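You operate a simulated robot arm through the tools that you are given. There is no shell and no other tool. Be economical: measure what you need, move in short steps, check, and stop when the job is done.

The job below is to be done with a simulated robot arm. You get a single attempt, and the scene is never put back.

JOB
Measure the dark steel block and pick the spacer that makes 40 mm.
Fine: block and brass spacer in the green tray, caliper open again.

The check looks at the end state, three seconds after you hand in, the way a careful person would. Anything else that was tipped, shoved, dropped, spilled or broken makes it a failure.

ROBOT AND FRAMES
A 6-joint arm with a two-finger parallel gripper, fixed in place. Base frame: the origin is at the foot of the arm, x ahead of it, y to its left, z up; the work surface is at about z = 860. Lengths are in mm, angles in degrees, forces in N, time in s.
With the tool pointing down near the work surface it reaches from about 260 to 680 mm from the base axis. Its first joint turns from -66.0 to 66.0 degrees. Payload 2.9 kg.
The TCP is the grasp point between the finger pads, 30 mm short of the fingertips. In the tool frame z runs along the fingers and y along their closing line. The gripper opens to 110 mm. The fingers are 20 mm wide and 10 mm thick; the gripper's body (48 by 112 mm) begins 55 mm behind the TCP.
Orientation is that of the tool frame in the base frame, as [roll, pitch, yaw] about the fixed x, y, z axes, in that order (R = Rz(yaw) Ry(pitch) Rx(roll)). With the fingers straight down and closing along the base's y, the tool's x points along the base's -x, its y along +y and its z along -z.

CONTROLS
- The arm moves only by the tool drive_tool. Its argument "commands" is a list of rows, each a list of 6 numbers: the shift along the tool's x, y, z in cm, then the turn, a rotation vector about the tool's x, y, z in rad. In form: [[tx, ty, tz, rx, ry, rz], ...]. A call has 1 to 20 rows; each row shifts and turns the commanded pose from where the row before left it, along the tool's axes as they then stand. "gripper" is the gripper command, from -1 (shut) to 1 (fully open), values between in proportion, set as the call begins (left out, the last holds). Rows are played at 5 a second. More than 50 mm and 8.6 degrees between two rows, or a gripper value outside its range, and nothing of the call is played. A pose out of reach is approached as far as the arm can. The call stops where the force on the tool passes 50 N (or 10 N more than at its start, if that is more) or the arm is blocked; 0.2 s more then pass. The fingers move at their own pace (about 108 mm/s each) and stop on an object; they squeeze with about 24 N. The grip force told is the motor's: it shows also when the fingers shut on nothing. Time passes only in rows, and 0.2 s behind the last, so rows that do not move let the fingers close. The reply holds the time, the measured pose of the TCP, the force on the tool along the base axes, the opening and the grip force, in the units named above and with some noise, with the torque about the TCP (base axes, N m) and any sound that the robot's microphone picked up, and new pictures: "pictures" is both (left out), scene, wrist or none.
- Cameras (640 x 400 px; columns grow to the right, rows downward): "scene" is fixed at [67.4, 423.6, 1388.3]; the picture's right is [-0.85, -0.52, 0.00], its down [-0.28, 0.46, -0.84] and it looks along [0.44, -0.72, -0.54] (base axes); focal length 341 px, centre (320, 200). "wrist" rides on the gripper at [72, 17, -103] in the tool frame; the picture's right is [-0.23, 0.97, 0.00], its down [-0.76, -0.18, -0.62] and it looks along [-0.61, -0.14, 0.78] (tool axes); focal length 222 px, centre (320, 200). There is no depth. A picture from a camera that has moved, and an enlarged one, comes with that camera's place and axes in the base frame and with its lens.
- zoom(camera, box): a new picture of the part [left, top, right, bottom] of that camera's present view, enlarged. It takes no simulated time.
- finish_job(): hands the job in; it is judged then, once.

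Go step by step. Nothing tells you positions but the pictures and the camera data: compare them with the known pose of the tool, close in by small moves and look again before you grip or let go. The budget is 120 turns and 200 pictures, counting those below and the enlarged ones. Unless the task says otherwise, let go and move clear before handing in, and close with one line.

The tools are called after "Emit:" as a command line: name --pt "numbers of a row" for each row, then --argument value for the rest, lists and objects as JSON in quotes. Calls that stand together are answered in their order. drive_tool: Moves the arm, as the interface text tells. Its arguments: {"type":"object","properties":{"commands":{"type":"array"},"gripper":{"type":"number"},"pictures":{"type":"string","enum":["both","scene","wrist","none"]}},"required":["commands"]} The other tools are called the same way: zoom (camera, box) takes an enlarged picture of a part of a camera's view; finish_job () hands the job in.

At the start:

```text
t: 0.0
position: [411.2, -192.5, 1078.8]
tool_rot: [180.0, -0.1, -180.0]
contact_force: [0.6, 0.3, -0.1]
ft_torque: [-0.01, -0.03, 0.0]
finger_gap: 110.0
grip_force: 0.1
```

scene: 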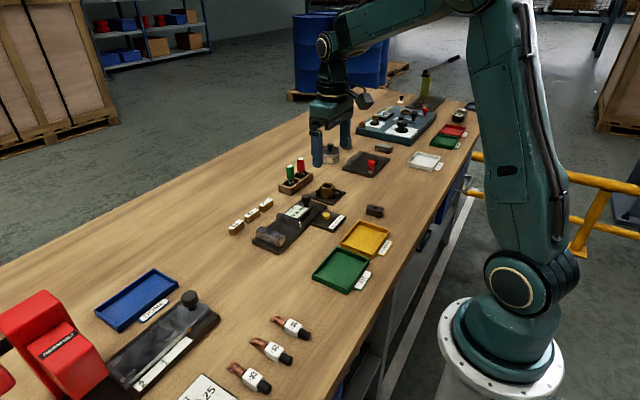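
wrist: 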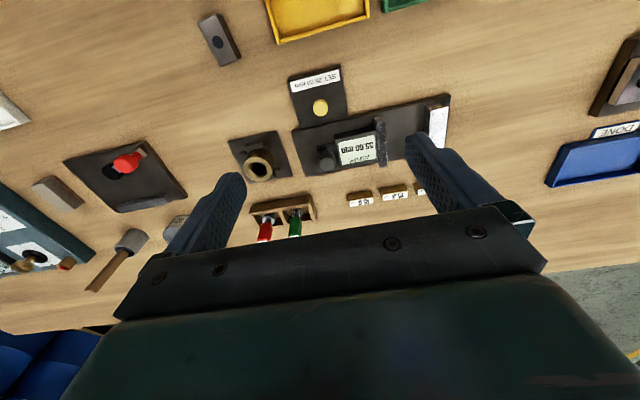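

The bench has a caliper station in the middle with a display, three brass spacers, and yellow and green trays. I'll zoom in for detail before moving.

Emit:
zoom --camera "scene" --box '[220, 150, 400, 300]'

Emit:
zoom --camera "wrist" --box '[180, 0, 480, 240]'

Emit:
zoom --camera "scene" --box '[300, 80, 480, 220]'

```text
2.67 times, centred on (310, 225) of scene
camera zoom: at [67.4, 423.6, 1388.3], right [-0.85, -0.52, 0.0], down [-0.28, 0.46, -0.84], along [0.44, -0.72, -0.54], focal length 910 px, centre (347, 133)
```

zoom: 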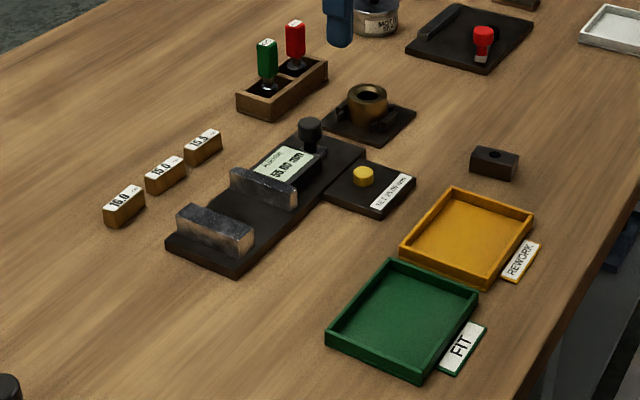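

```text
1.67 times, centred on (330, 120) of wrist
camera zoom: at [339.5, -175.6, 1182.4], right [0.23, 0.97, 0.0], down [0.76, -0.18, 0.62], along [0.61, -0.14, -0.78], focal length 370 px, centre (303, 333)
```

zoom: 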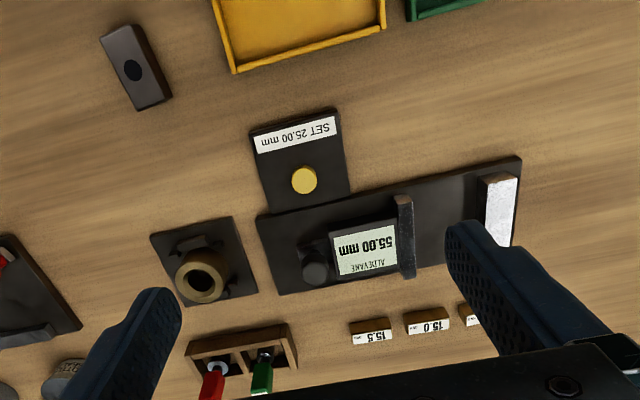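

```text
2.86 times, centred on (390, 150) of scene
camera zoom: at [67.4, 423.6, 1388.3], right [-0.85, -0.52, 0.0], down [-0.28, 0.46, -0.84], along [0.44, -0.72, -0.54], focal length 976 px, centre (120, 343)
```

zoom: 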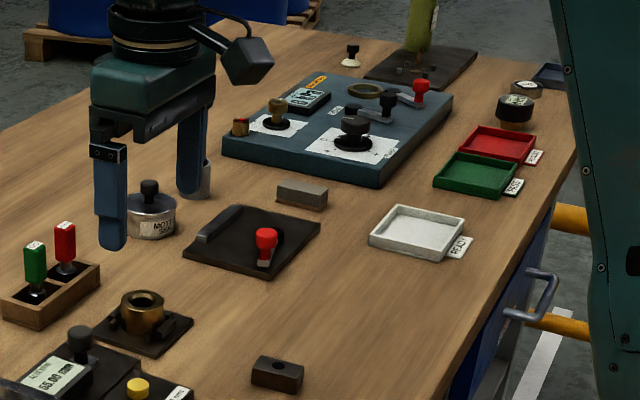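

The likely layout is: dark block with a hole at about (331,-292), caliper at about (480,-85), and a 25 mm setting gauge beside it. The setting gauge means the caliper may have a zero error. I'll move closer to look.

Emit:
drive_tool --pt "0.5 2.8 1.8 0 0 0" --pt "0.5 2.8 1.8 0 0 0" --pt "0.5 2.8 1.8 0 0 0" --pt "0.5 2.8 1.8 0 0 0" --pt "0 0 0 0 0 0" --pictures "both"

```text
t: 1.2
position: [390.9, -79.7, 1006.9]
tool_rot: [179.9, 0.0, 179.9]
contact_force: [-0.5, 0.7, 0.1]
ft_torque: [-0.02, 0.0, 0.01]
finger_gap: 110.3
grip_force: 0.0
camera wrist: at [318.2, -63.4, 1110.0], right [0.23, 0.97, 0.0], down [0.76, -0.18, 0.62], along [0.61, -0.14, -0.78], focal length 222 px, centre (320, 200)
```

scene: 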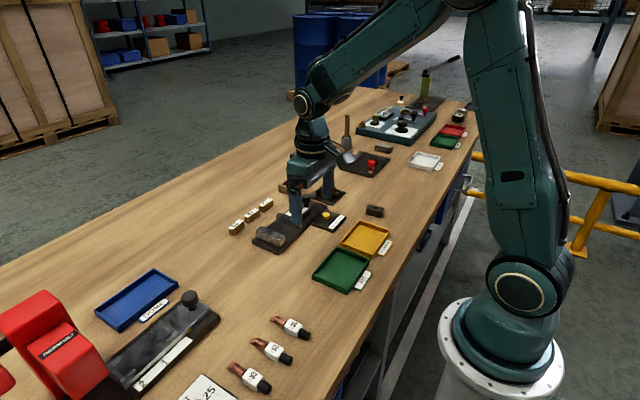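
wrist: 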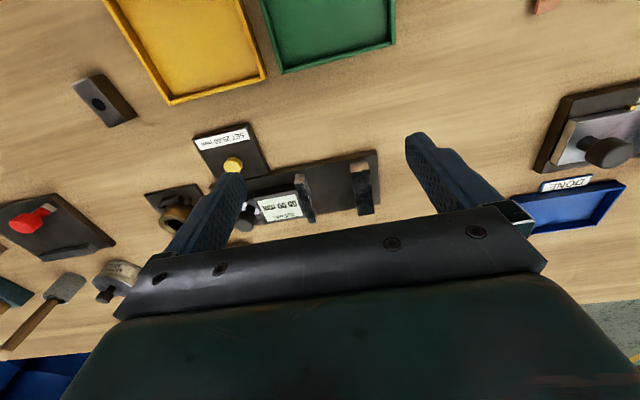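

The caliper is now between the fingers in the wrist view. I'll enlarge it.

Emit:
zoom --camera "wrist" --box '[180, 110, 400, 250]'

Emit:
zoom --camera "wrist" --box '[50, 0, 300, 160]'

```text
2.86 times, centred on (290, 180) of wrist
camera zoom: at [318.2, -63.4, 1110.0], right [0.23, 0.97, 0.0], down [0.76, -0.18, 0.62], along [0.61, -0.14, -0.78], focal length 635 px, centre (406, 257)
```

zoom: 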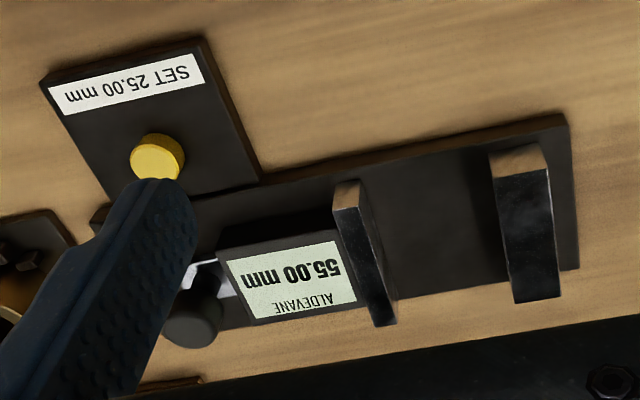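

```text
2.50 times, centred on (175, 80) of wrist
camera zoom: at [318.2, -63.4, 1110.0], right [0.23, 0.97, 0.0], down [0.76, -0.18, 0.62], along [0.61, -0.14, -0.78], focal length 555 px, centre (682, 500)
```

zoom: 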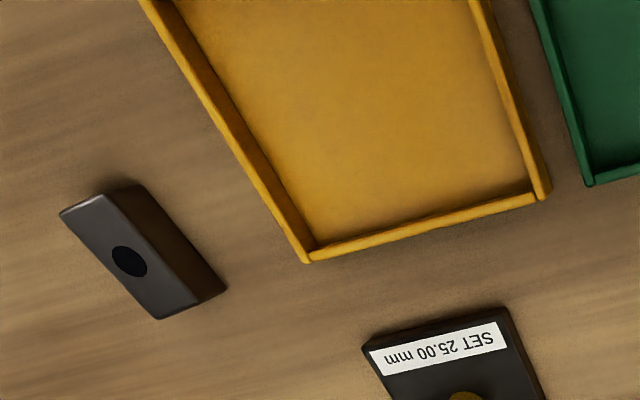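

The disc in the SET plate is about 25 mm wide, so it's a setting master. The block is about 24 × 43 × 17 mm. The caliper slide has a knob near (490,-199). Next I'll look closer at the knob.

Emit:
drive_tool --pt "-0.9 -2.2 0.8 0 0 0" --pt "-0.9 -2.2 0.8 0 0 0" --pt "-0.9 -2.2 0.8 0 0 0" --pt "-0.9 -2.2 0.8 0 0 0" --pt "0 0 0 0 0 0" --pictures "wrist"

Emit:
zoom --camera "wrist" --box '[200, 80, 460, 240]'

Emit:
zoom --camera "scene" --box '[250, 150, 370, 260]'

```text
t: 2.4
position: [427.9, -168.4, 974.8]
tool_rot: [-180.0, 0.0, -179.9]
contact_force: [0.3, 0.4, 0.2]
ft_torque: [-0.06, -0.01, -0.02]
finger_gap: 110.1
grip_force: 0.2
camera wrist: at [355.2, -152.1, 1078.6], right [0.23, 0.97, 0.0], down [0.76, -0.18, 0.62], along [0.61, -0.14, -0.78], focal length 222 px, centre (320, 200)
```

wrist: 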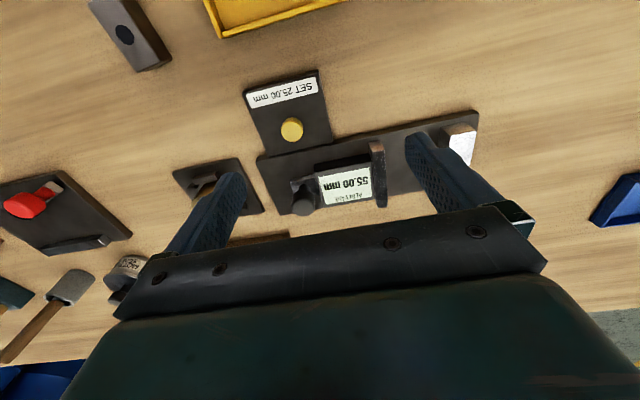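

```text
2.46 times, centred on (330, 160) of wrist
camera zoom: at [355.2, -152.1, 1078.6], right [0.23, 0.97, 0.0], down [0.76, -0.18, 0.62], along [0.61, -0.14, -0.78], focal length 547 px, centre (295, 298)
```

zoom: 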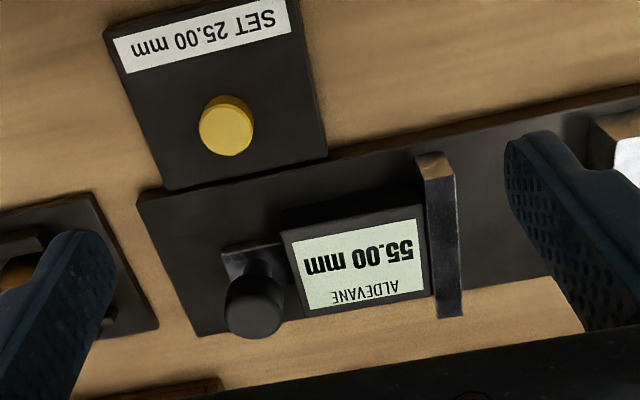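

```text
3.64 times, centred on (310, 205) of scene
camera zoom: at [67.4, 423.5, 1388.3], right [-0.85, -0.52, 0.0], down [-0.28, 0.46, -0.84], along [0.44, -0.72, -0.54], focal length 1242 px, centre (356, 182)
```

zoom: 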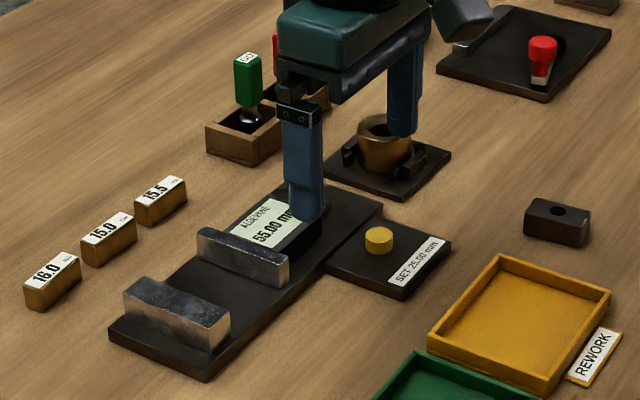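

The caliper knob is about 24 mm across and sits close to the display box, so I'll grip it along x. I'll go above it, turn the tool 90°, and half-close the gripper.

Emit:
drive_tool --pt "-3.1 -1.55 0 0 0 0" --pt "-3.1 -1.55 0 0 0 0" --pt "0 0 0 0 0 -0.1428" --pt "0 0 0 0 0 -0.1428" --pt "0 0 0 0 0 -0.1428" --pt "0 0 0 0 0 -0.1428" --pt "0 0 0 0 0 -0.1428" --pt "0 0 0 0 0 -0.1428" --pt "0 0 0 0 0 -0.1428" --pt "0 0 0 0 0 -0.1428" --pt "0 0 0 0 0 -0.1428" --pt "0 0 0 0 0 -0.1428" --pt "0 0 0 0 0 -0.1428" --pt "0 0 0 0 0 0" --gripper -0.1 --pictures "both"

Emit:
zoom --camera "wrist" --box '[200, 80, 460, 240]'

Emit:
zoom --camera "scene" --box '[230, 130, 370, 260]'

```text
t: 5.4
position: [489.5, -199.7, 974.8]
tool_rot: [179.9, 0.0, -89.9]
contact_force: [-0.6, 0.2, 0.0]
ft_torque: [-0.02, -0.01, -0.02]
finger_gap: 49.7
grip_force: 0.0
camera wrist: at [473.2, -272.1, 1078.5], right [-0.97, 0.23, 0.0], down [0.18, 0.76, 0.62], along [0.14, 0.61, -0.78], focal length 222 px, centre (320, 200)
```

scene: 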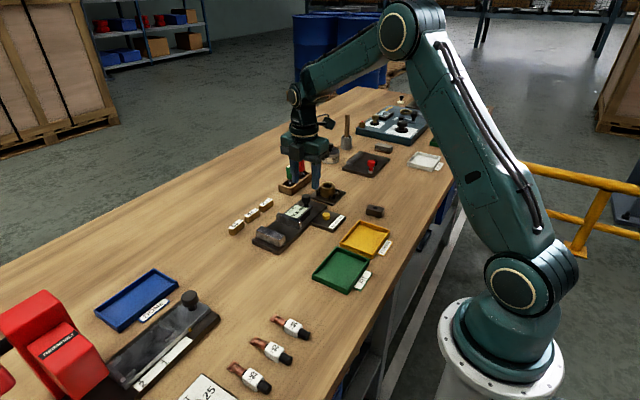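
wrist: 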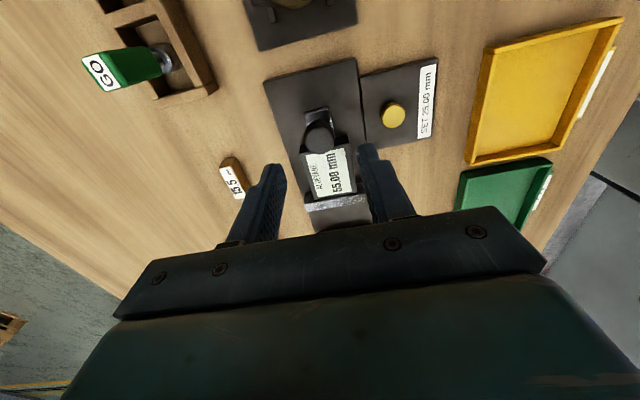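

```text
2.46 times, centred on (330, 160) of wrist
camera zoom: at [473.2, -272.1, 1078.5], right [-0.97, 0.23, 0.0], down [0.18, 0.76, 0.62], along [0.14, 0.61, -0.78], focal length 547 px, centre (295, 298)
```

zoom: 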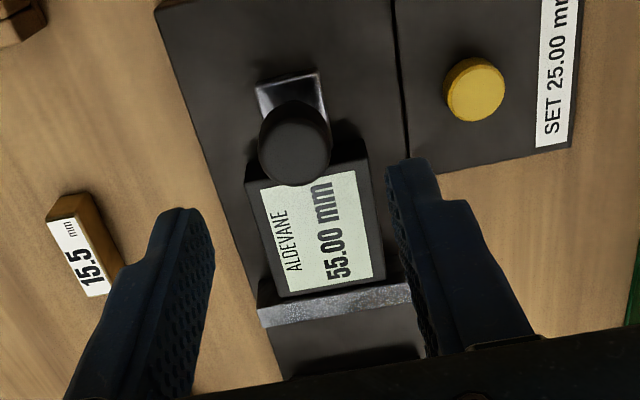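

```text
3.08 times, centred on (300, 195) of scene
camera zoom: at [67.4, 423.6, 1388.3], right [-0.85, -0.52, 0.0], down [-0.28, 0.46, -0.84], along [0.44, -0.72, -0.54], focal length 1050 px, centre (382, 215)
```

zoom: 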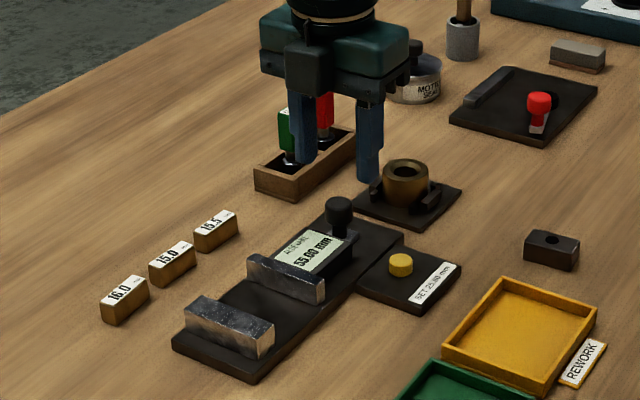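

The knob is centred near (490,-198) with its top at about 904. I'll descend with the fingers on its two x sides.

Emit:
drive_tool --pt "0.1 0 1.0 0 0 0" --pt "0 0 1.0 0 0 0" --pt "0 0 1.0 0 0 0" --pt "0 0 1.0 0 0 0" --pt "0 0 1.0 0 0 0" --pt "0 0 1.0 0 0 0" --pt "0 0 0 0 0 0" --pictures "both"

Emit:
zoom --camera "scene" --box '[230, 130, 370, 260]'

```text
t: 7.0
position: [489.0, -199.2, 914.7]
tool_rot: [180.0, 0.0, -90.0]
contact_force: [0.1, -0.2, -0.6]
ft_torque: [0.0, -0.03, 0.01]
finger_gap: 49.6
grip_force: 0.1
camera wrist: at [472.6, -272.8, 1018.0], right [-0.97, 0.23, 0.0], down [0.18, 0.76, 0.62], along [0.14, 0.61, -0.78], focal length 222 px, centre (320, 200)
```

scene: 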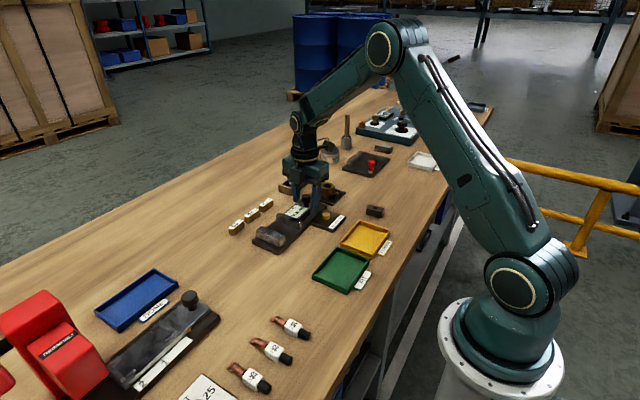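
wrist: 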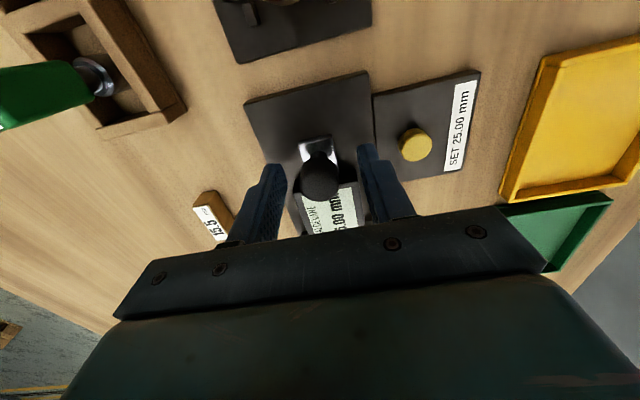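

```text
3.08 times, centred on (300, 195) of scene
camera zoom: at [67.4, 423.6, 1388.3], right [-0.85, -0.52, 0.0], down [-0.28, 0.46, -0.84], along [0.44, -0.72, -0.54], focal length 1050 px, centre (382, 215)
```

zoom: 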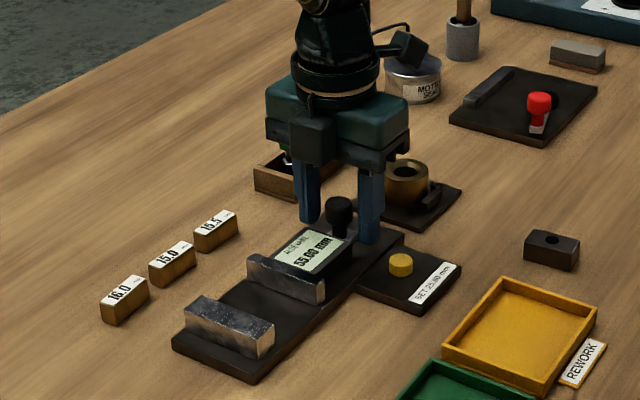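

The knob is between the fingers, so I'll close on it.

Emit:
drive_tool --pt "0 0 0 0 0 0" --pt "0 0 0 0 0 0" --pt "0 0 0 0 0 0" --gripper -1 --pictures "none"

Emit:
zoom --camera "scene" --box '[230, 130, 370, 260]'

```text
t: 7.8
position: [490.3, -201.3, 914.6]
tool_rot: [-179.9, -0.1, -90.0]
contact_force: [4.1, 0.6, -3.0]
ft_torque: [-0.11, -0.07, 0.01]
finger_gap: 23.2
grip_force: 45.3
```

```text
3.08 times, centred on (300, 195) of scene
camera zoom: at [67.6, 423.5, 1388.3], right [-0.85, -0.52, 0.0], down [-0.28, 0.46, -0.84], along [0.44, -0.72, -0.54], focal length 1050 px, centre (382, 215)
```

zoom: 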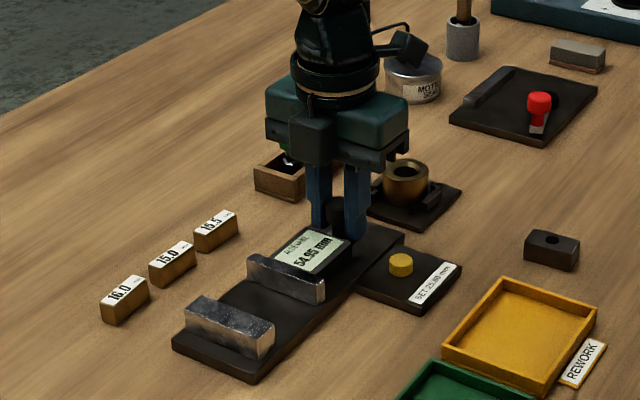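

The knob is gripped (23 mm across) and the display now reads 54.95. I'll slide toward the fixed jaw with nothing between to check the zero.

Emit:
drive_tool --pt "-0.5 0 0 0 0 0" --pt "-0.5 0 0 0 0 0" --pt "-0.5 0 0 0 0 0" --pt "-0.5 0 0 0 0 0" --pt "0 0 0 0 0 0" --pictures "none"

Emit:
zoom --camera "scene" --box '[230, 130, 370, 260]'

```text
t: 9.0
position: [490.4, -181.4, 914.7]
tool_rot: [-179.9, 0.0, -90.0]
contact_force: [7.5, -0.5, -2.7]
ft_torque: [-0.06, -0.07, -0.06]
finger_gap: 23.2
grip_force: 44.7
```

```text
3.08 times, centred on (300, 195) of scene
camera zoom: at [67.6, 423.5, 1388.3], right [-0.85, -0.52, 0.0], down [-0.28, 0.46, -0.84], along [0.44, -0.72, -0.54], focal length 1050 px, centre (382, 215)
```

zoom: 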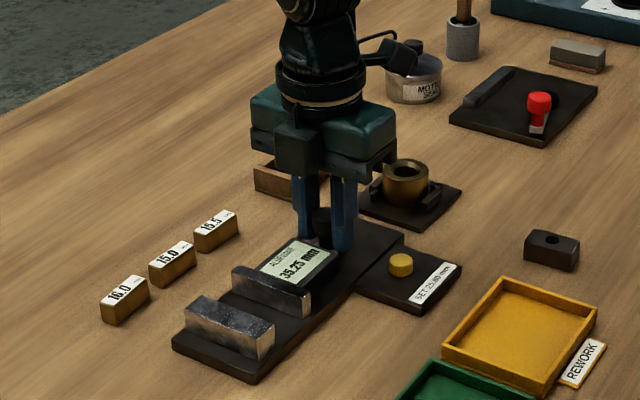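

It slides smoothly and reads 35.25. I'll continue toward closed.

Emit:
drive_tool --pt "-0.5 0 0 0 0 0" --pt "-0.5 0 0 0 0 0" --pt "-0.5 0 0 0 0 0" --pt "-0.5 0 0 0 0 0" --pt "-0.5 0 0 0 0 0" --pt "-0.5 0 0 0 0 0" --pt "0 0 0 0 0 0" --pictures "none"

Emit:
zoom --camera "scene" --box '[230, 170, 350, 270]'

```text
t: 10.6
position: [490.0, -149.9, 914.3]
tool_rot: [-180.0, 0.0, -89.9]
contact_force: [5.8, 0.3, -8.6]
ft_torque: [-0.38, 0.04, -0.2]
finger_gap: 23.4
grip_force: 44.8
```

```text
4.00 times, centred on (290, 220) of scene
camera zoom: at [67.8, 423.5, 1388.3], right [-0.85, -0.52, 0.0], down [-0.28, 0.46, -0.84], along [0.44, -0.72, -0.54], focal length 1366 px, centre (440, 120)
```

zoom: 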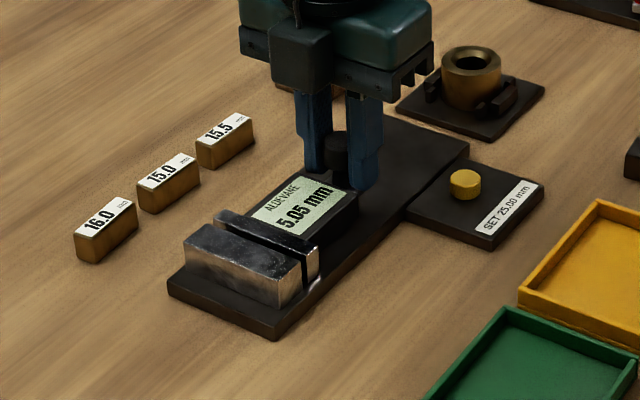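

Reading 5.05. I'll close in small steps now, watching the force.

Emit:
drive_tool --pt "-0.15 0 0 0 0 0" --pt "-0.15 0 0 0 0 0" --pt "-0.1 0 0 0 0 0" --pt "-0.1 0 0 0 0 0" --pt "0 0 0 0 0 0" --pt "0 0 0 0 0 0" --pictures "none"

Emit:
zoom --camera "scene" --box '[230, 170, 350, 270]'

```text
t: 12.0
position: [489.6, -146.0, 914.1]
tool_rot: [179.9, -0.1, -90.0]
contact_force: [5.9, 0.8, -9.1]
ft_torque: [0.04, -0.09, 0.01]
finger_gap: 23.2
grip_force: 44.3
```

```text
4.00 times, centred on (290, 220) of scene
camera zoom: at [67.7, 423.5, 1388.3], right [-0.85, -0.52, 0.0], down [-0.28, 0.46, -0.84], along [0.44, -0.72, -0.54], focal length 1366 px, centre (440, 120)
```

zoom: 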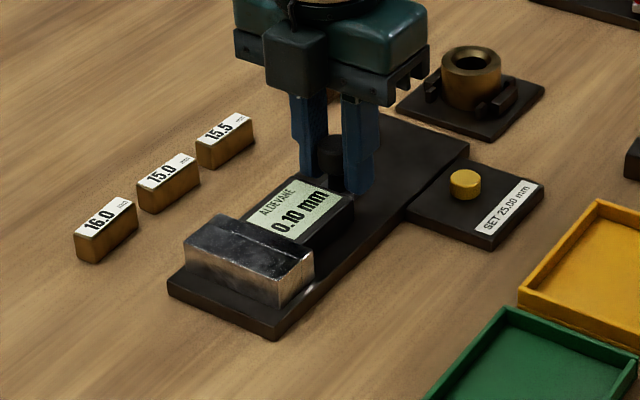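

Reading 0.10 and not yet touching. A little more travel should show the zero.

Emit:
drive_tool --pt "-0.05 0 0 0 0 0" --pt "-0.05 0 0 0 0 0" --pt "-0.05 0 0 0 0 0" --pt "0 0 0 0 0 0" --pt "0 0 0 0 0 0" --pictures "none"

Emit:
zoom --camera "scene" --box '[230, 170, 350, 270]'

```text
t: 13.2
position: [490.5, -145.5, 914.4]
tool_rot: [180.0, 0.0, -90.3]
contact_force: [7.4, -11.7, -14.7]
ft_torque: [0.51, -0.1, -0.02]
finger_gap: 23.0
grip_force: 45.5
```

```text
4.00 times, centred on (290, 220) of scene
camera zoom: at [67.8, 423.2, 1388.4], right [-0.85, -0.52, 0.0], down [-0.28, 0.46, -0.84], along [0.44, -0.72, -0.54], focal length 1366 px, centre (440, 120)
```

zoom: 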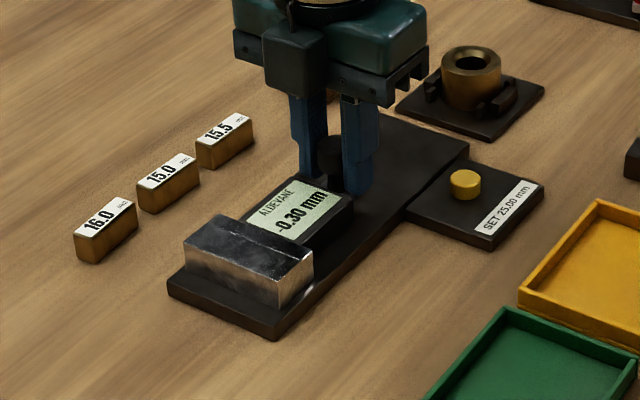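

Emit:
zoom --camera "scene" --box '[270, 205, 318, 235]'

Emit:
drive_tool --pt "-0.05 0 0 0 0 0" --pt "0 0 0 0 0 0" --pt "0 0 0 0 0 0" --pictures "none"

Emit:
zoom --camera "scene" --box '[270, 205, 318, 235]'

```text
13.33 times, centred on (294, 220) of scene
camera zoom: at [67.8, 423.2, 1388.4], right [-0.85, -0.52, 0.0], down [-0.28, 0.46, -0.84], along [0.44, -0.72, -0.54], focal length 4552 px, centre (667, -67)
```

zoom: 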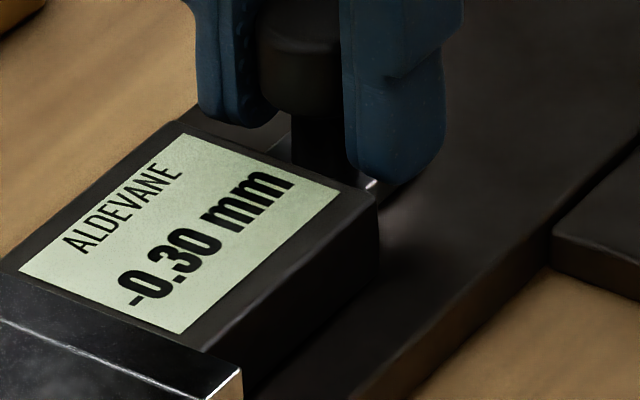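

```text
t: 14.0
position: [490.1, -144.4, 914.6]
tool_rot: [180.0, -0.1, -90.1]
contact_force: [7.2, -19.8, -13.0]
ft_torque: [-0.18, -0.05, 0.0]
finger_gap: 23.3
grip_force: 45.0
```

```text
13.33 times, centred on (294, 220) of scene
camera zoom: at [67.8, 423.0, 1388.5], right [-0.85, -0.52, 0.0], down [-0.28, 0.46, -0.84], along [0.44, -0.72, -0.54], focal length 4552 px, centre (667, -67)
```

zoom: 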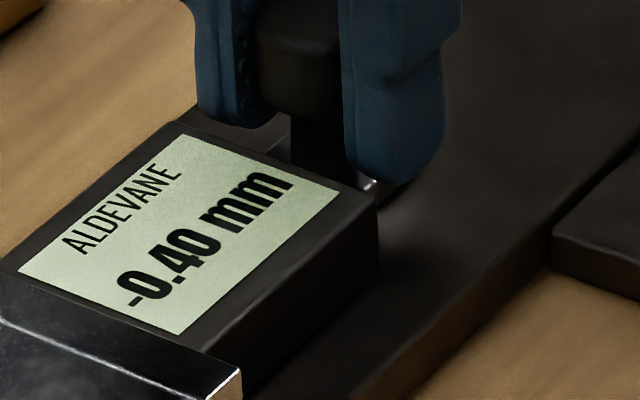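

Closed empty it reads about -0.3 to -0.4, so there is a zero error of roughly -0.3. I'll open the jaws fully again.

Emit:
drive_tool --pt "0.2 0 0 0 0 0" --pt "0.5 0 0 0 0 0" --pt "0.6 0 0 0 0 0" --pt "0.6 0 0 0 0 0" --pt "0.6 0 0 0 0 0" --pt "0.6 0 0 0 0 0" --pt "0.6 0 0 0 0 0" --pt "0.6 0 0 0 0 0" --pt "0.6 0 0 0 0 0" --pt "0.4 0 0 0 0 0" --pt "0.3 0 0 0 0 0" --pt "0 0 0 0 0 0" --pictures "none"

Emit:
zoom --camera "scene" --box '[230, 150, 350, 250]'

```text
t: 16.6
position: [489.5, -200.6, 915.0]
tool_rot: [-180.0, -0.1, -90.0]
contact_force: [2.6, -0.3, -5.8]
ft_torque: [0.38, -0.08, 0.13]
finger_gap: 23.0
grip_force: 44.8
```

```text
4.00 times, centred on (290, 200) of scene
camera zoom: at [67.6, 423.5, 1388.3], right [-0.85, -0.52, 0.0], down [-0.28, 0.46, -0.84], along [0.44, -0.72, -0.54], focal length 1366 px, centre (440, 200)
```

zoom: 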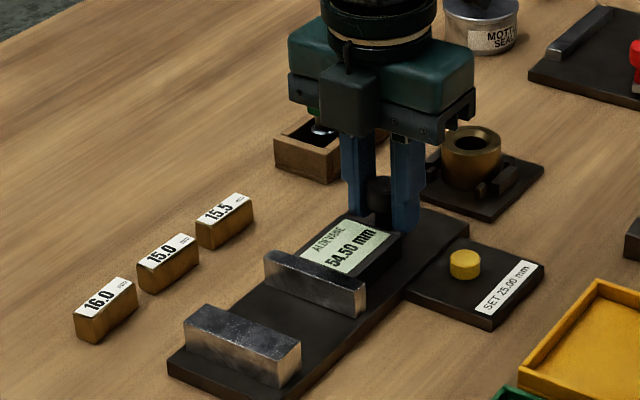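

Open at 54.50, which is fine. I'll release the knob, rise, and go above the dark block.

Emit:
drive_tool --pt "0 0 0 0 0 0" --pt "0 0 0 0 0 0" --pt "0 0 -1.5 0 0 0" --pt "0 0 -2 0 0 0" --pt "0 0 -3 0 0 0" --pt "0 0 -1 0 0 0" --pt "0 0 0 0 0 0" --gripper -0.1 --pictures "none"

Emit:
drive_tool --pt "2.2 4 0 0 0 0" --pt "2.2 4 0 0 0 0" --pt "2.2 4 0 0 0 0" --pt "2.2 4 0 0 0 0" --pt "0 0 0 0 0 0" --gripper 0.4 --pictures "both"

Emit:
zoom --camera "wrist" --box '[200, 80, 460, 240]'

Emit:
zoom --camera "scene" --box '[230, 150, 390, 260]'

```text
t: 18.2
position: [490.7, -198.5, 990.2]
tool_rot: [-180.0, 0.0, -90.0]
contact_force: [0.1, -0.2, 0.2]
ft_torque: [0.01, 0.01, 0.03]
finger_gap: 49.2
grip_force: 0.1
```

```text
t: 19.4
position: [328.0, -286.3, 990.5]
tool_rot: [-180.0, 0.0, -90.0]
contact_force: [0.1, 0.1, -0.5]
ft_torque: [-0.01, 0.02, -0.02]
finger_gap: 77.0
grip_force: 0.1
camera wrist: at [312.4, -359.3, 1093.7], right [-0.97, 0.23, 0.0], down [0.18, 0.76, 0.62], along [0.14, 0.61, -0.78], focal length 222 px, centre (320, 200)
```

scene: 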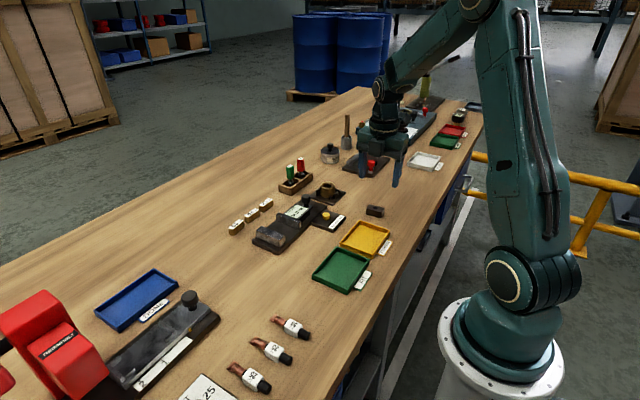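
wrist: 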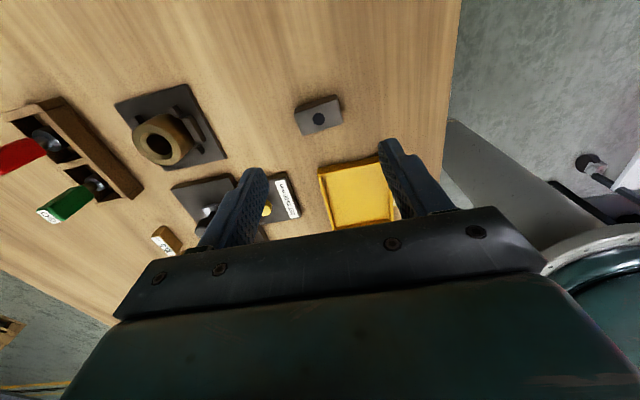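

```text
2.46 times, centred on (330, 160) of wrist
camera zoom: at [312.4, -359.3, 1093.7], right [-0.97, 0.23, 0.0], down [0.18, 0.76, 0.62], along [0.14, 0.61, -0.78], focal length 547 px, centre (295, 298)
```

zoom: 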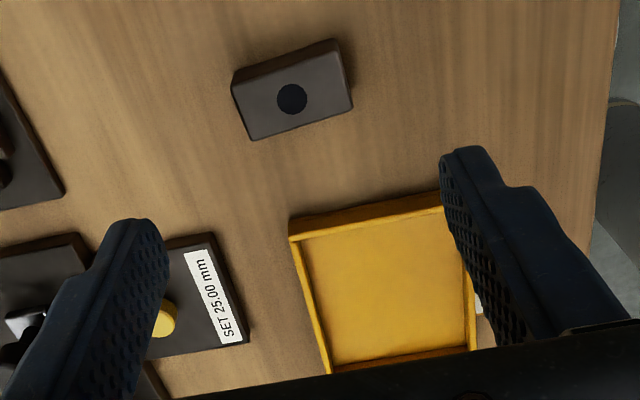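

```text
3.64 times, centred on (310, 205) of scene
camera zoom: at [67.4, 423.6, 1388.3], right [-0.85, -0.52, 0.0], down [-0.28, 0.46, -0.84], along [0.44, -0.72, -0.54], focal length 1242 px, centre (356, 182)
```

zoom: 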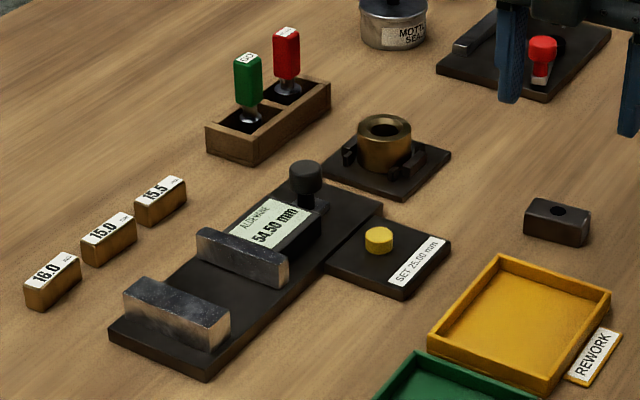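

The block is centred near (329,-288.6), turned about +4°, with its top at about 878. I'll align and descend.

Emit:
drive_tool --pt "0.23 -0.08 0 0 0 -0.07" --pt "0 0 2 0 0 0" --pt "0 0 2 0 0 0" --pt "0 0 2 0 0 0" --pt "0 0 1.5 0 0 0" --pt "0 0 1.0 0 0 0" --pt "0 0 0.5 0 0 0" --pt "0 0 0.5 0 0 0" --pt "0 0 0 0 0 0" --pictures "wrist"

Emit:
zoom --camera "wrist" --box '[200, 80, 460, 240]'

Emit:
zoom --camera "scene" --box '[330, 160, 430, 240]'

```text
t: 21.4
position: [331.2, -290.1, 894.4]
tool_rot: [179.9, -0.1, -86.0]
contact_force: [0.7, -0.7, -0.1]
ft_torque: [0.01, -0.02, 0.01]
finger_gap: 77.0
grip_force: 0.0
camera wrist: at [318.5, -363.1, 998.1], right [-0.99, 0.16, 0.0], down [0.12, 0.77, 0.62], along [0.1, 0.62, -0.78], focal length 222 px, centre (320, 200)
```

wrist: 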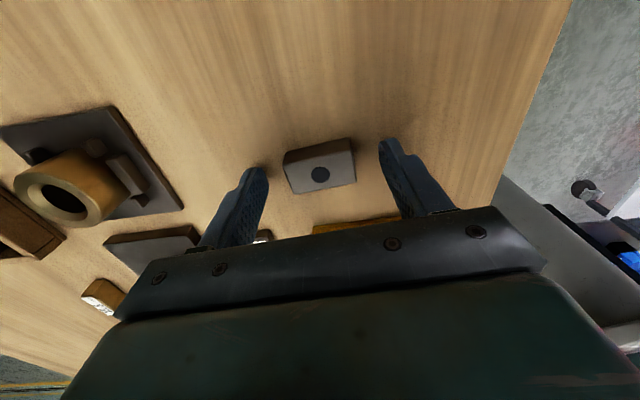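

```text
2.46 times, centred on (330, 160) of wrist
camera zoom: at [318.5, -363.1, 998.1], right [-0.99, 0.16, 0.0], down [0.12, 0.77, 0.62], along [0.1, 0.62, -0.78], focal length 547 px, centre (295, 298)
```

zoom: 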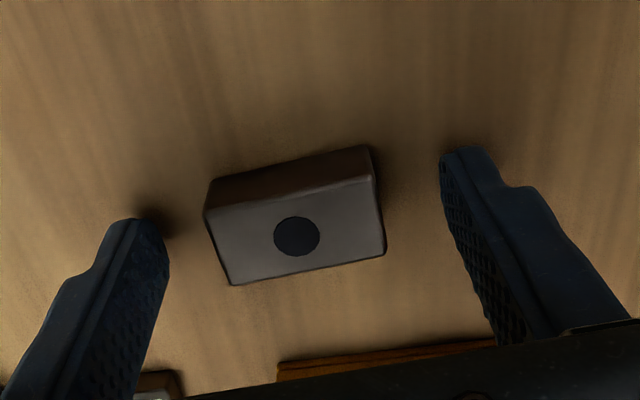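

```text
5.00 times, centred on (380, 200) of scene
camera zoom: at [67.4, 423.6, 1388.3], right [-0.85, -0.52, 0.0], down [-0.28, 0.46, -0.84], along [0.44, -0.72, -0.54], focal length 1707 px, centre (20, 200)
```

zoom: 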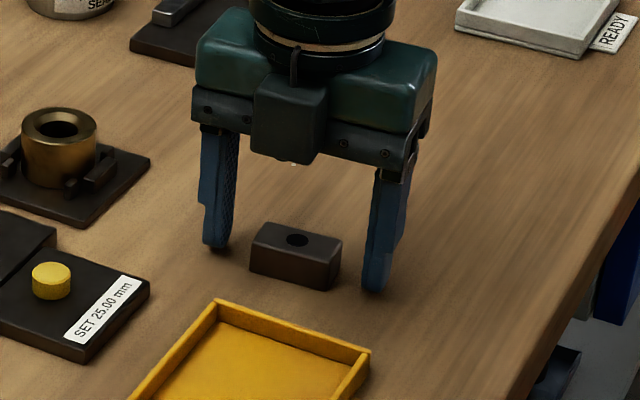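

The block is aligned between the fingers, so I'll close and read the gap.

Emit:
drive_tool --pt "0 0 0 0 0 0" --pt "0 0 0 0 0 0" --pt "0 0 0 0 0 0" --pt "0 0 0 0 0 0" --gripper -1 --pictures "none"

Emit:
drive_tool --pt "0 0 -1 0 0 0" --pt "0 0 -1.5 0 0 0" --pt "0 0 -2 0 0 0" --pt "0 0 -3 0 0 0" --pt "0 0 0 0 0 0" --pictures "wrist"

Emit:
zoom --camera "scene" --box '[330, 140, 430, 220]'

```text
t: 22.4
position: [331.4, -290.7, 893.1]
tool_rot: [180.0, 0.0, -86.0]
contact_force: [-0.2, -0.3, -1.1]
ft_torque: [-0.02, 0.0, -0.01]
finger_gap: 43.8
grip_force: 23.9
```

```text
t: 23.6
position: [331.1, -288.0, 970.0]
tool_rot: [180.0, -0.1, -85.9]
contact_force: [0.4, 0.3, -1.7]
ft_torque: [0.01, 0.06, 0.02]
finger_gap: 43.6
grip_force: 23.8
camera wrist: at [318.9, -362.5, 1073.3], right [-0.99, 0.16, 0.0], down [0.12, 0.77, 0.62], along [0.1, 0.62, -0.78], focal length 222 px, centre (320, 200)
```

wrist: 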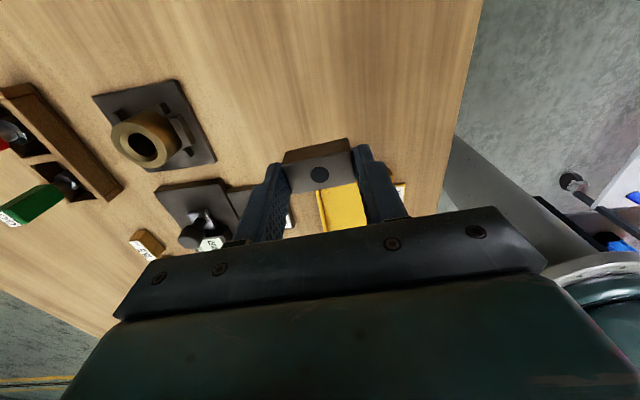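

```text
5.00 times, centred on (380, 180) of scene
camera zoom: at [67.4, 423.6, 1388.3], right [-0.85, -0.52, 0.0], down [-0.28, 0.46, -0.84], along [0.44, -0.72, -0.54], focal length 1707 px, centre (20, 300)
```

zoom: 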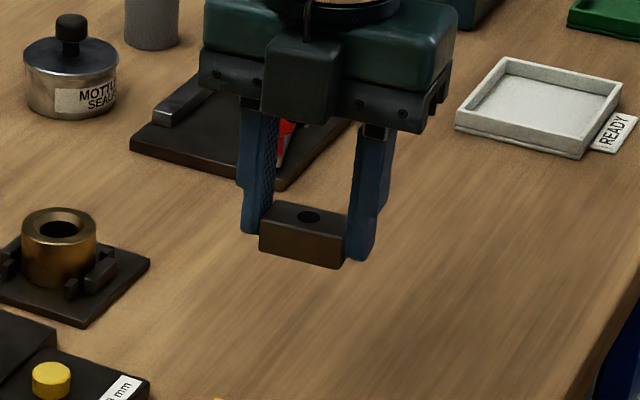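

The block is held. The jaws' inner faces are at about y=-59 and y=-113, centred at x=490. I'll carry the block over there and square it up.

Emit:
drive_tool --pt "0 0 0 0 0 0.07" --pt "-3.5 -2.65 0 0 0 0" --pt "-3.5 -2.65 0 0 0 0" --pt "-3.5 -2.65 0 0 0 0" --pt "-3.5 -2.65 0 0 0 0" --pt "-3.5 -2.65 0 0 0 0" --pt "-3.5 -2.65 0 0 0 0" --pt "0 0 1.5 0 0 0" --pt "0 0 0 0 0 0" --pictures "both"

Emit:
zoom --camera "wrist" --box '[200, 80, 460, 240]'

Emit:
zoom --camera "scene" --box '[230, 170, 350, 270]'

```text
t: 25.6
position: [490.3, -80.4, 954.2]
tool_rot: [179.9, -0.1, -89.9]
contact_force: [0.1, 0.2, -1.7]
ft_torque: [0.04, -0.01, -0.01]
finger_gap: 43.4
grip_force: 23.7
camera wrist: at [473.0, -152.4, 1058.3], right [-0.97, 0.23, 0.0], down [0.18, 0.76, 0.62], along [0.14, 0.61, -0.78], focal length 222 px, centre (320, 200)
```

scene: 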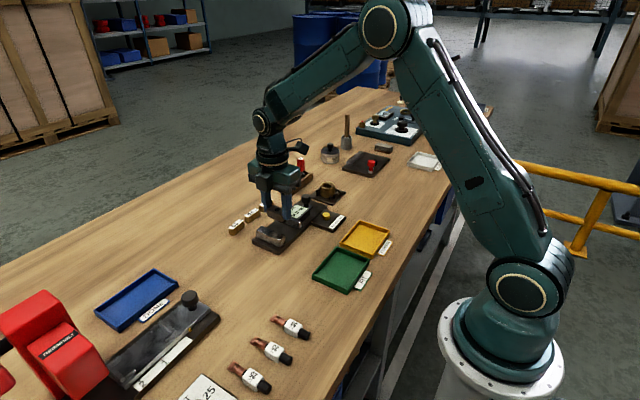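
wrist: 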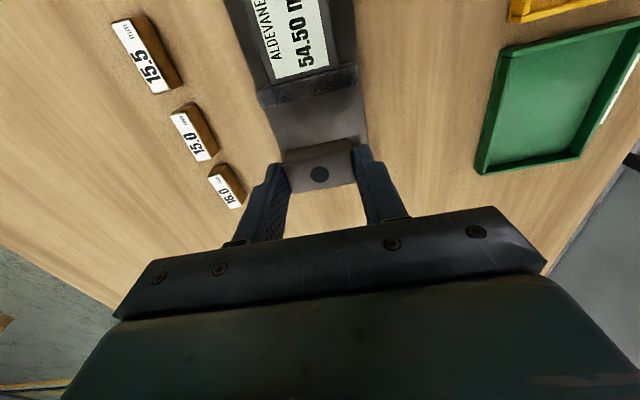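

```text
2.46 times, centred on (330, 160) of wrist
camera zoom: at [473.0, -152.4, 1058.3], right [-0.97, 0.23, 0.0], down [0.18, 0.76, 0.62], along [0.14, 0.61, -0.78], focal length 547 px, centre (295, 298)
```

zoom: 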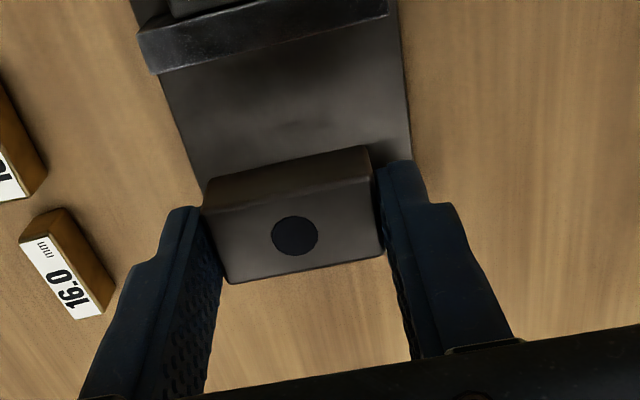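

```text
4.00 times, centred on (290, 220) of scene
camera zoom: at [67.5, 423.6, 1388.3], right [-0.85, -0.52, 0.0], down [-0.28, 0.46, -0.84], along [0.44, -0.72, -0.54], focal length 1366 px, centre (440, 120)
```

zoom: 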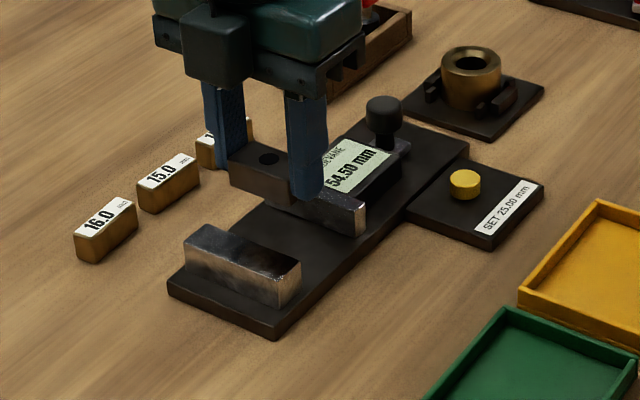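

Clearances to both jaws look good. I'll lower the block most of the way toward the bed.

Emit:
drive_tool --pt "0 0 1 0 0 0" --pt "0 0 1 0 0 0" --pt "0 0 1 0 0 0" --pt "0 0 1 0 0 0" --pt "0 0 0.4 0 0 0" --pt "0 0 0 0 0 0" --pictures "none"

Emit:
zoom --camera "scene" --box '[230, 170, 350, 270]'

```text
t: 27.0
position: [490.2, -80.3, 910.4]
tool_rot: [180.0, 0.0, -90.0]
contact_force: [-0.4, 0.9, -1.1]
ft_torque: [-0.02, 0.02, 0.0]
finger_gap: 43.4
grip_force: 24.1
```

```text
4.00 times, centred on (290, 220) of scene
camera zoom: at [67.5, 423.6, 1388.3], right [-0.85, -0.52, 0.0], down [-0.28, 0.46, -0.84], along [0.44, -0.72, -0.54], focal length 1366 px, centre (440, 120)
```

zoom: 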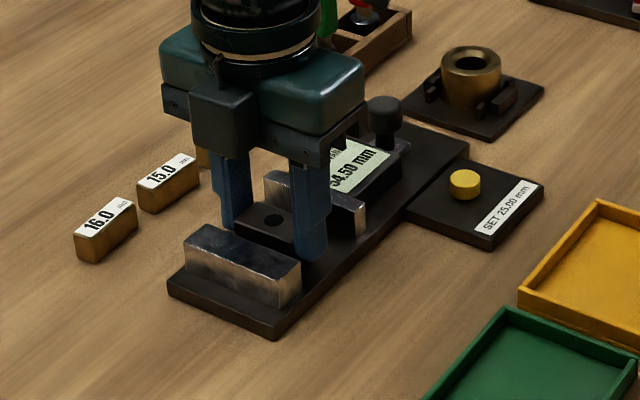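

Almost on the bed. I'll make fine steps down until contact shows.

Emit:
drive_tool --pt "0 0 0.15 0 0 0" --pt "0 0 0.15 0 0 0" --pt "0 0 0.1 0 0 0" --pt "0 0 0 0 0 0" --pictures "none"

Emit:
drive_tool --pt "0 0 0.1 0 0 0" --pt "0 0 0.1 0 0 0" --pt "0 0 0 0 0 0" --pictures "none"

```text
t: 28.0
position: [490.1, -79.7, 905.8]
tool_rot: [180.0, 0.0, -89.9]
contact_force: [-0.7, 0.4, 1.8]
ft_torque: [0.01, -0.03, 0.0]
finger_gap: 43.4
grip_force: 23.9
```

```text
t: 28.8
position: [488.7, -80.4, 904.5]
tool_rot: [-179.9, 0.0, -90.0]
contact_force: [-6.7, 1.8, 19.5]
ft_torque: [0.03, 0.22, 0.02]
finger_gap: 43.7
grip_force: 24.3
```

The block is on the bed. I'll ease off, release, rise, and look.

Emit:
drive_tool --pt "0 0 -0.15 0 0 0" --pt "0 0 0 0 0 0" --pictures "none"

Emit:
drive_tool --pt "0 0 0 0 0 0" --pt "0 0 0 0 0 0" --pt "0 0 -1 0 0 0" --pt "0 0 -2 0 0 0" --pt "0 0 -2 0 0 0" --pt "0 0 -2 0 0 0" --pt "0 0 0 0 0 0" --gripper 0.05 --pictures "wrist"

Emit:
zoom --camera "scene" --box '[230, 170, 350, 270]'

```text
t: 29.4
position: [489.3, -80.9, 905.3]
tool_rot: [180.0, -0.1, -90.0]
contact_force: [1.5, -0.1, 0.4]
ft_torque: [0.0, -0.07, -0.01]
finger_gap: 43.6
grip_force: 24.4
```

```text
t: 31.0
position: [489.9, -80.1, 976.7]
tool_rot: [179.9, 0.0, -90.0]
contact_force: [0.3, -0.4, -0.6]
ft_torque: [0.02, 0.0, -0.01]
finger_gap: 57.6
grip_force: 0.1
camera wrist: at [472.8, -151.7, 1080.2], right [-0.97, 0.23, 0.0], down [0.18, 0.76, 0.62], along [0.14, 0.61, -0.78], focal length 222 px, centre (320, 200)
```

wrist: 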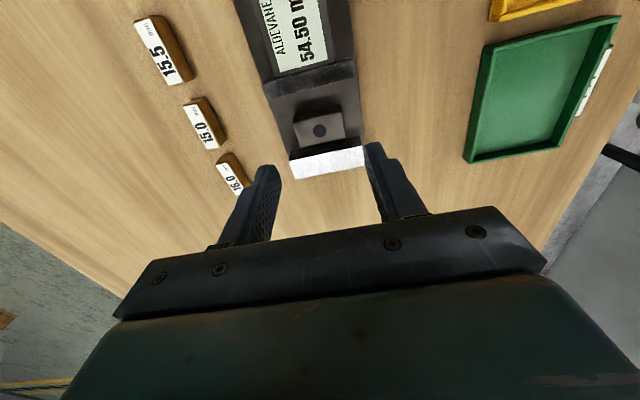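

```text
4.00 times, centred on (290, 220) of scene
camera zoom: at [67.4, 423.6, 1388.3], right [-0.85, -0.52, 0.0], down [-0.28, 0.46, -0.84], along [0.44, -0.72, -0.54], focal length 1366 px, centre (440, 120)
```

zoom: 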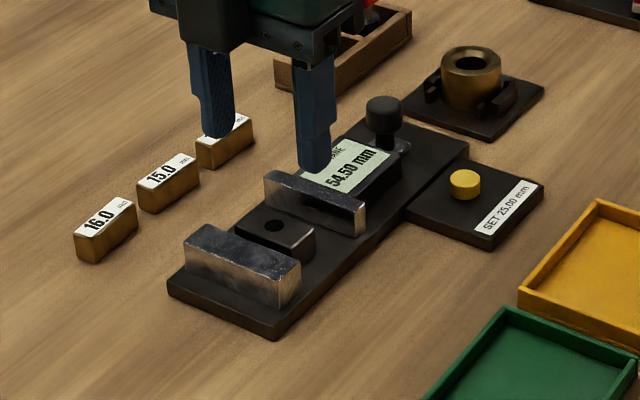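

The block sits squarely between the jaws. I'll go back to the knob, descend, and grip.

Emit:
drive_tool --pt "3 0 0 0 0 0" --pt "3 0 0 0 0 0" --pt "3 0 0 0 0 0" --pt "3 0 0 0 0 0" --pt "0 0 0 0 0 0" --pt "0 0 1.5 0 0 0" --pt "0 0 1.5 0 0 0" --pt "0 0 1.5 0 0 0" --pt "0 0 1 0 0 0" --pt "0 0 0.7 0 0 0" --pt "0 0 0 0 0 0" --gripper -0.1 --pictures "wrist"

```text
t: 33.4
position: [490.8, -199.7, 914.5]
tool_rot: [180.0, 0.1, -90.0]
contact_force: [0.5, 0.6, 0.5]
ft_torque: [0.0, 0.02, 0.01]
finger_gap: 49.4
grip_force: 0.1
camera wrist: at [473.0, -272.8, 1018.0], right [-0.97, 0.23, 0.0], down [0.18, 0.76, 0.62], along [0.14, 0.61, -0.78], focal length 222 px, centre (320, 200)
```

wrist: 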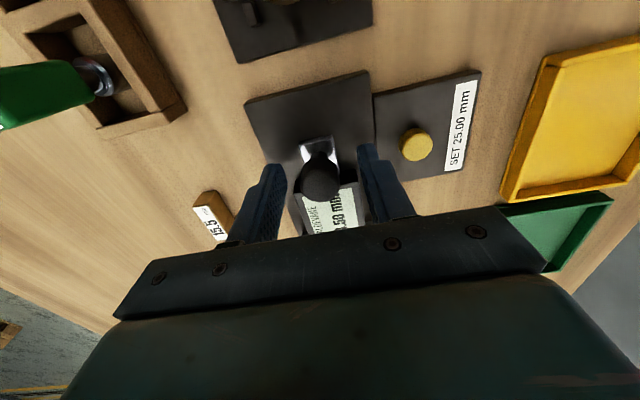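

Emit:
drive_tool --pt "0 0 0 0 0 0" --pt "0 0 0 0 0 0" --pt "0 0 0 0 0 0" --pt "-0.5 0 0 0 0 0" --pt "-0.5 0 0 0 0 0" --pt "-0.5 0 0 0 0 0" --pt "-0.5 0 0 0 0 0" --pt "-0.5 0 0 0 0 0" --pt "-0.2 0 0 0 0 0" --pt "0 0 0 0 0 0" --gripper -1 --pictures "none"

Emit:
zoom --camera "scene" --box '[230, 170, 350, 270]'

```text
t: 35.6
position: [489.0, -173.1, 914.1]
tool_rot: [-180.0, 0.0, -90.0]
contact_force: [-0.6, -0.4, -1.8]
ft_torque: [-0.06, -0.02, -0.08]
finger_gap: 23.3
grip_force: 45.3
```

```text
4.00 times, centred on (290, 220) of scene
camera zoom: at [67.5, 423.5, 1388.3], right [-0.85, -0.52, 0.0], down [-0.28, 0.46, -0.84], along [0.44, -0.72, -0.54], focal length 1366 px, centre (440, 120)
```

zoom: 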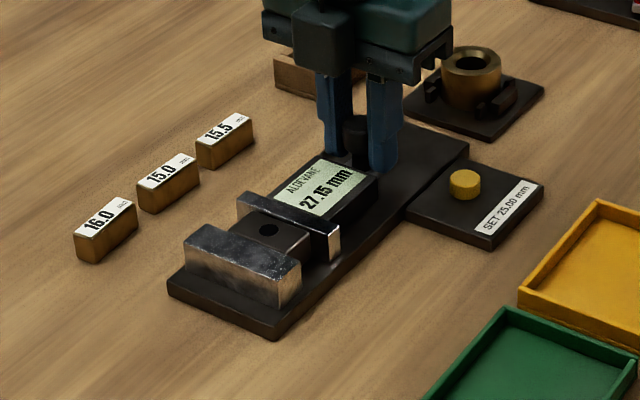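

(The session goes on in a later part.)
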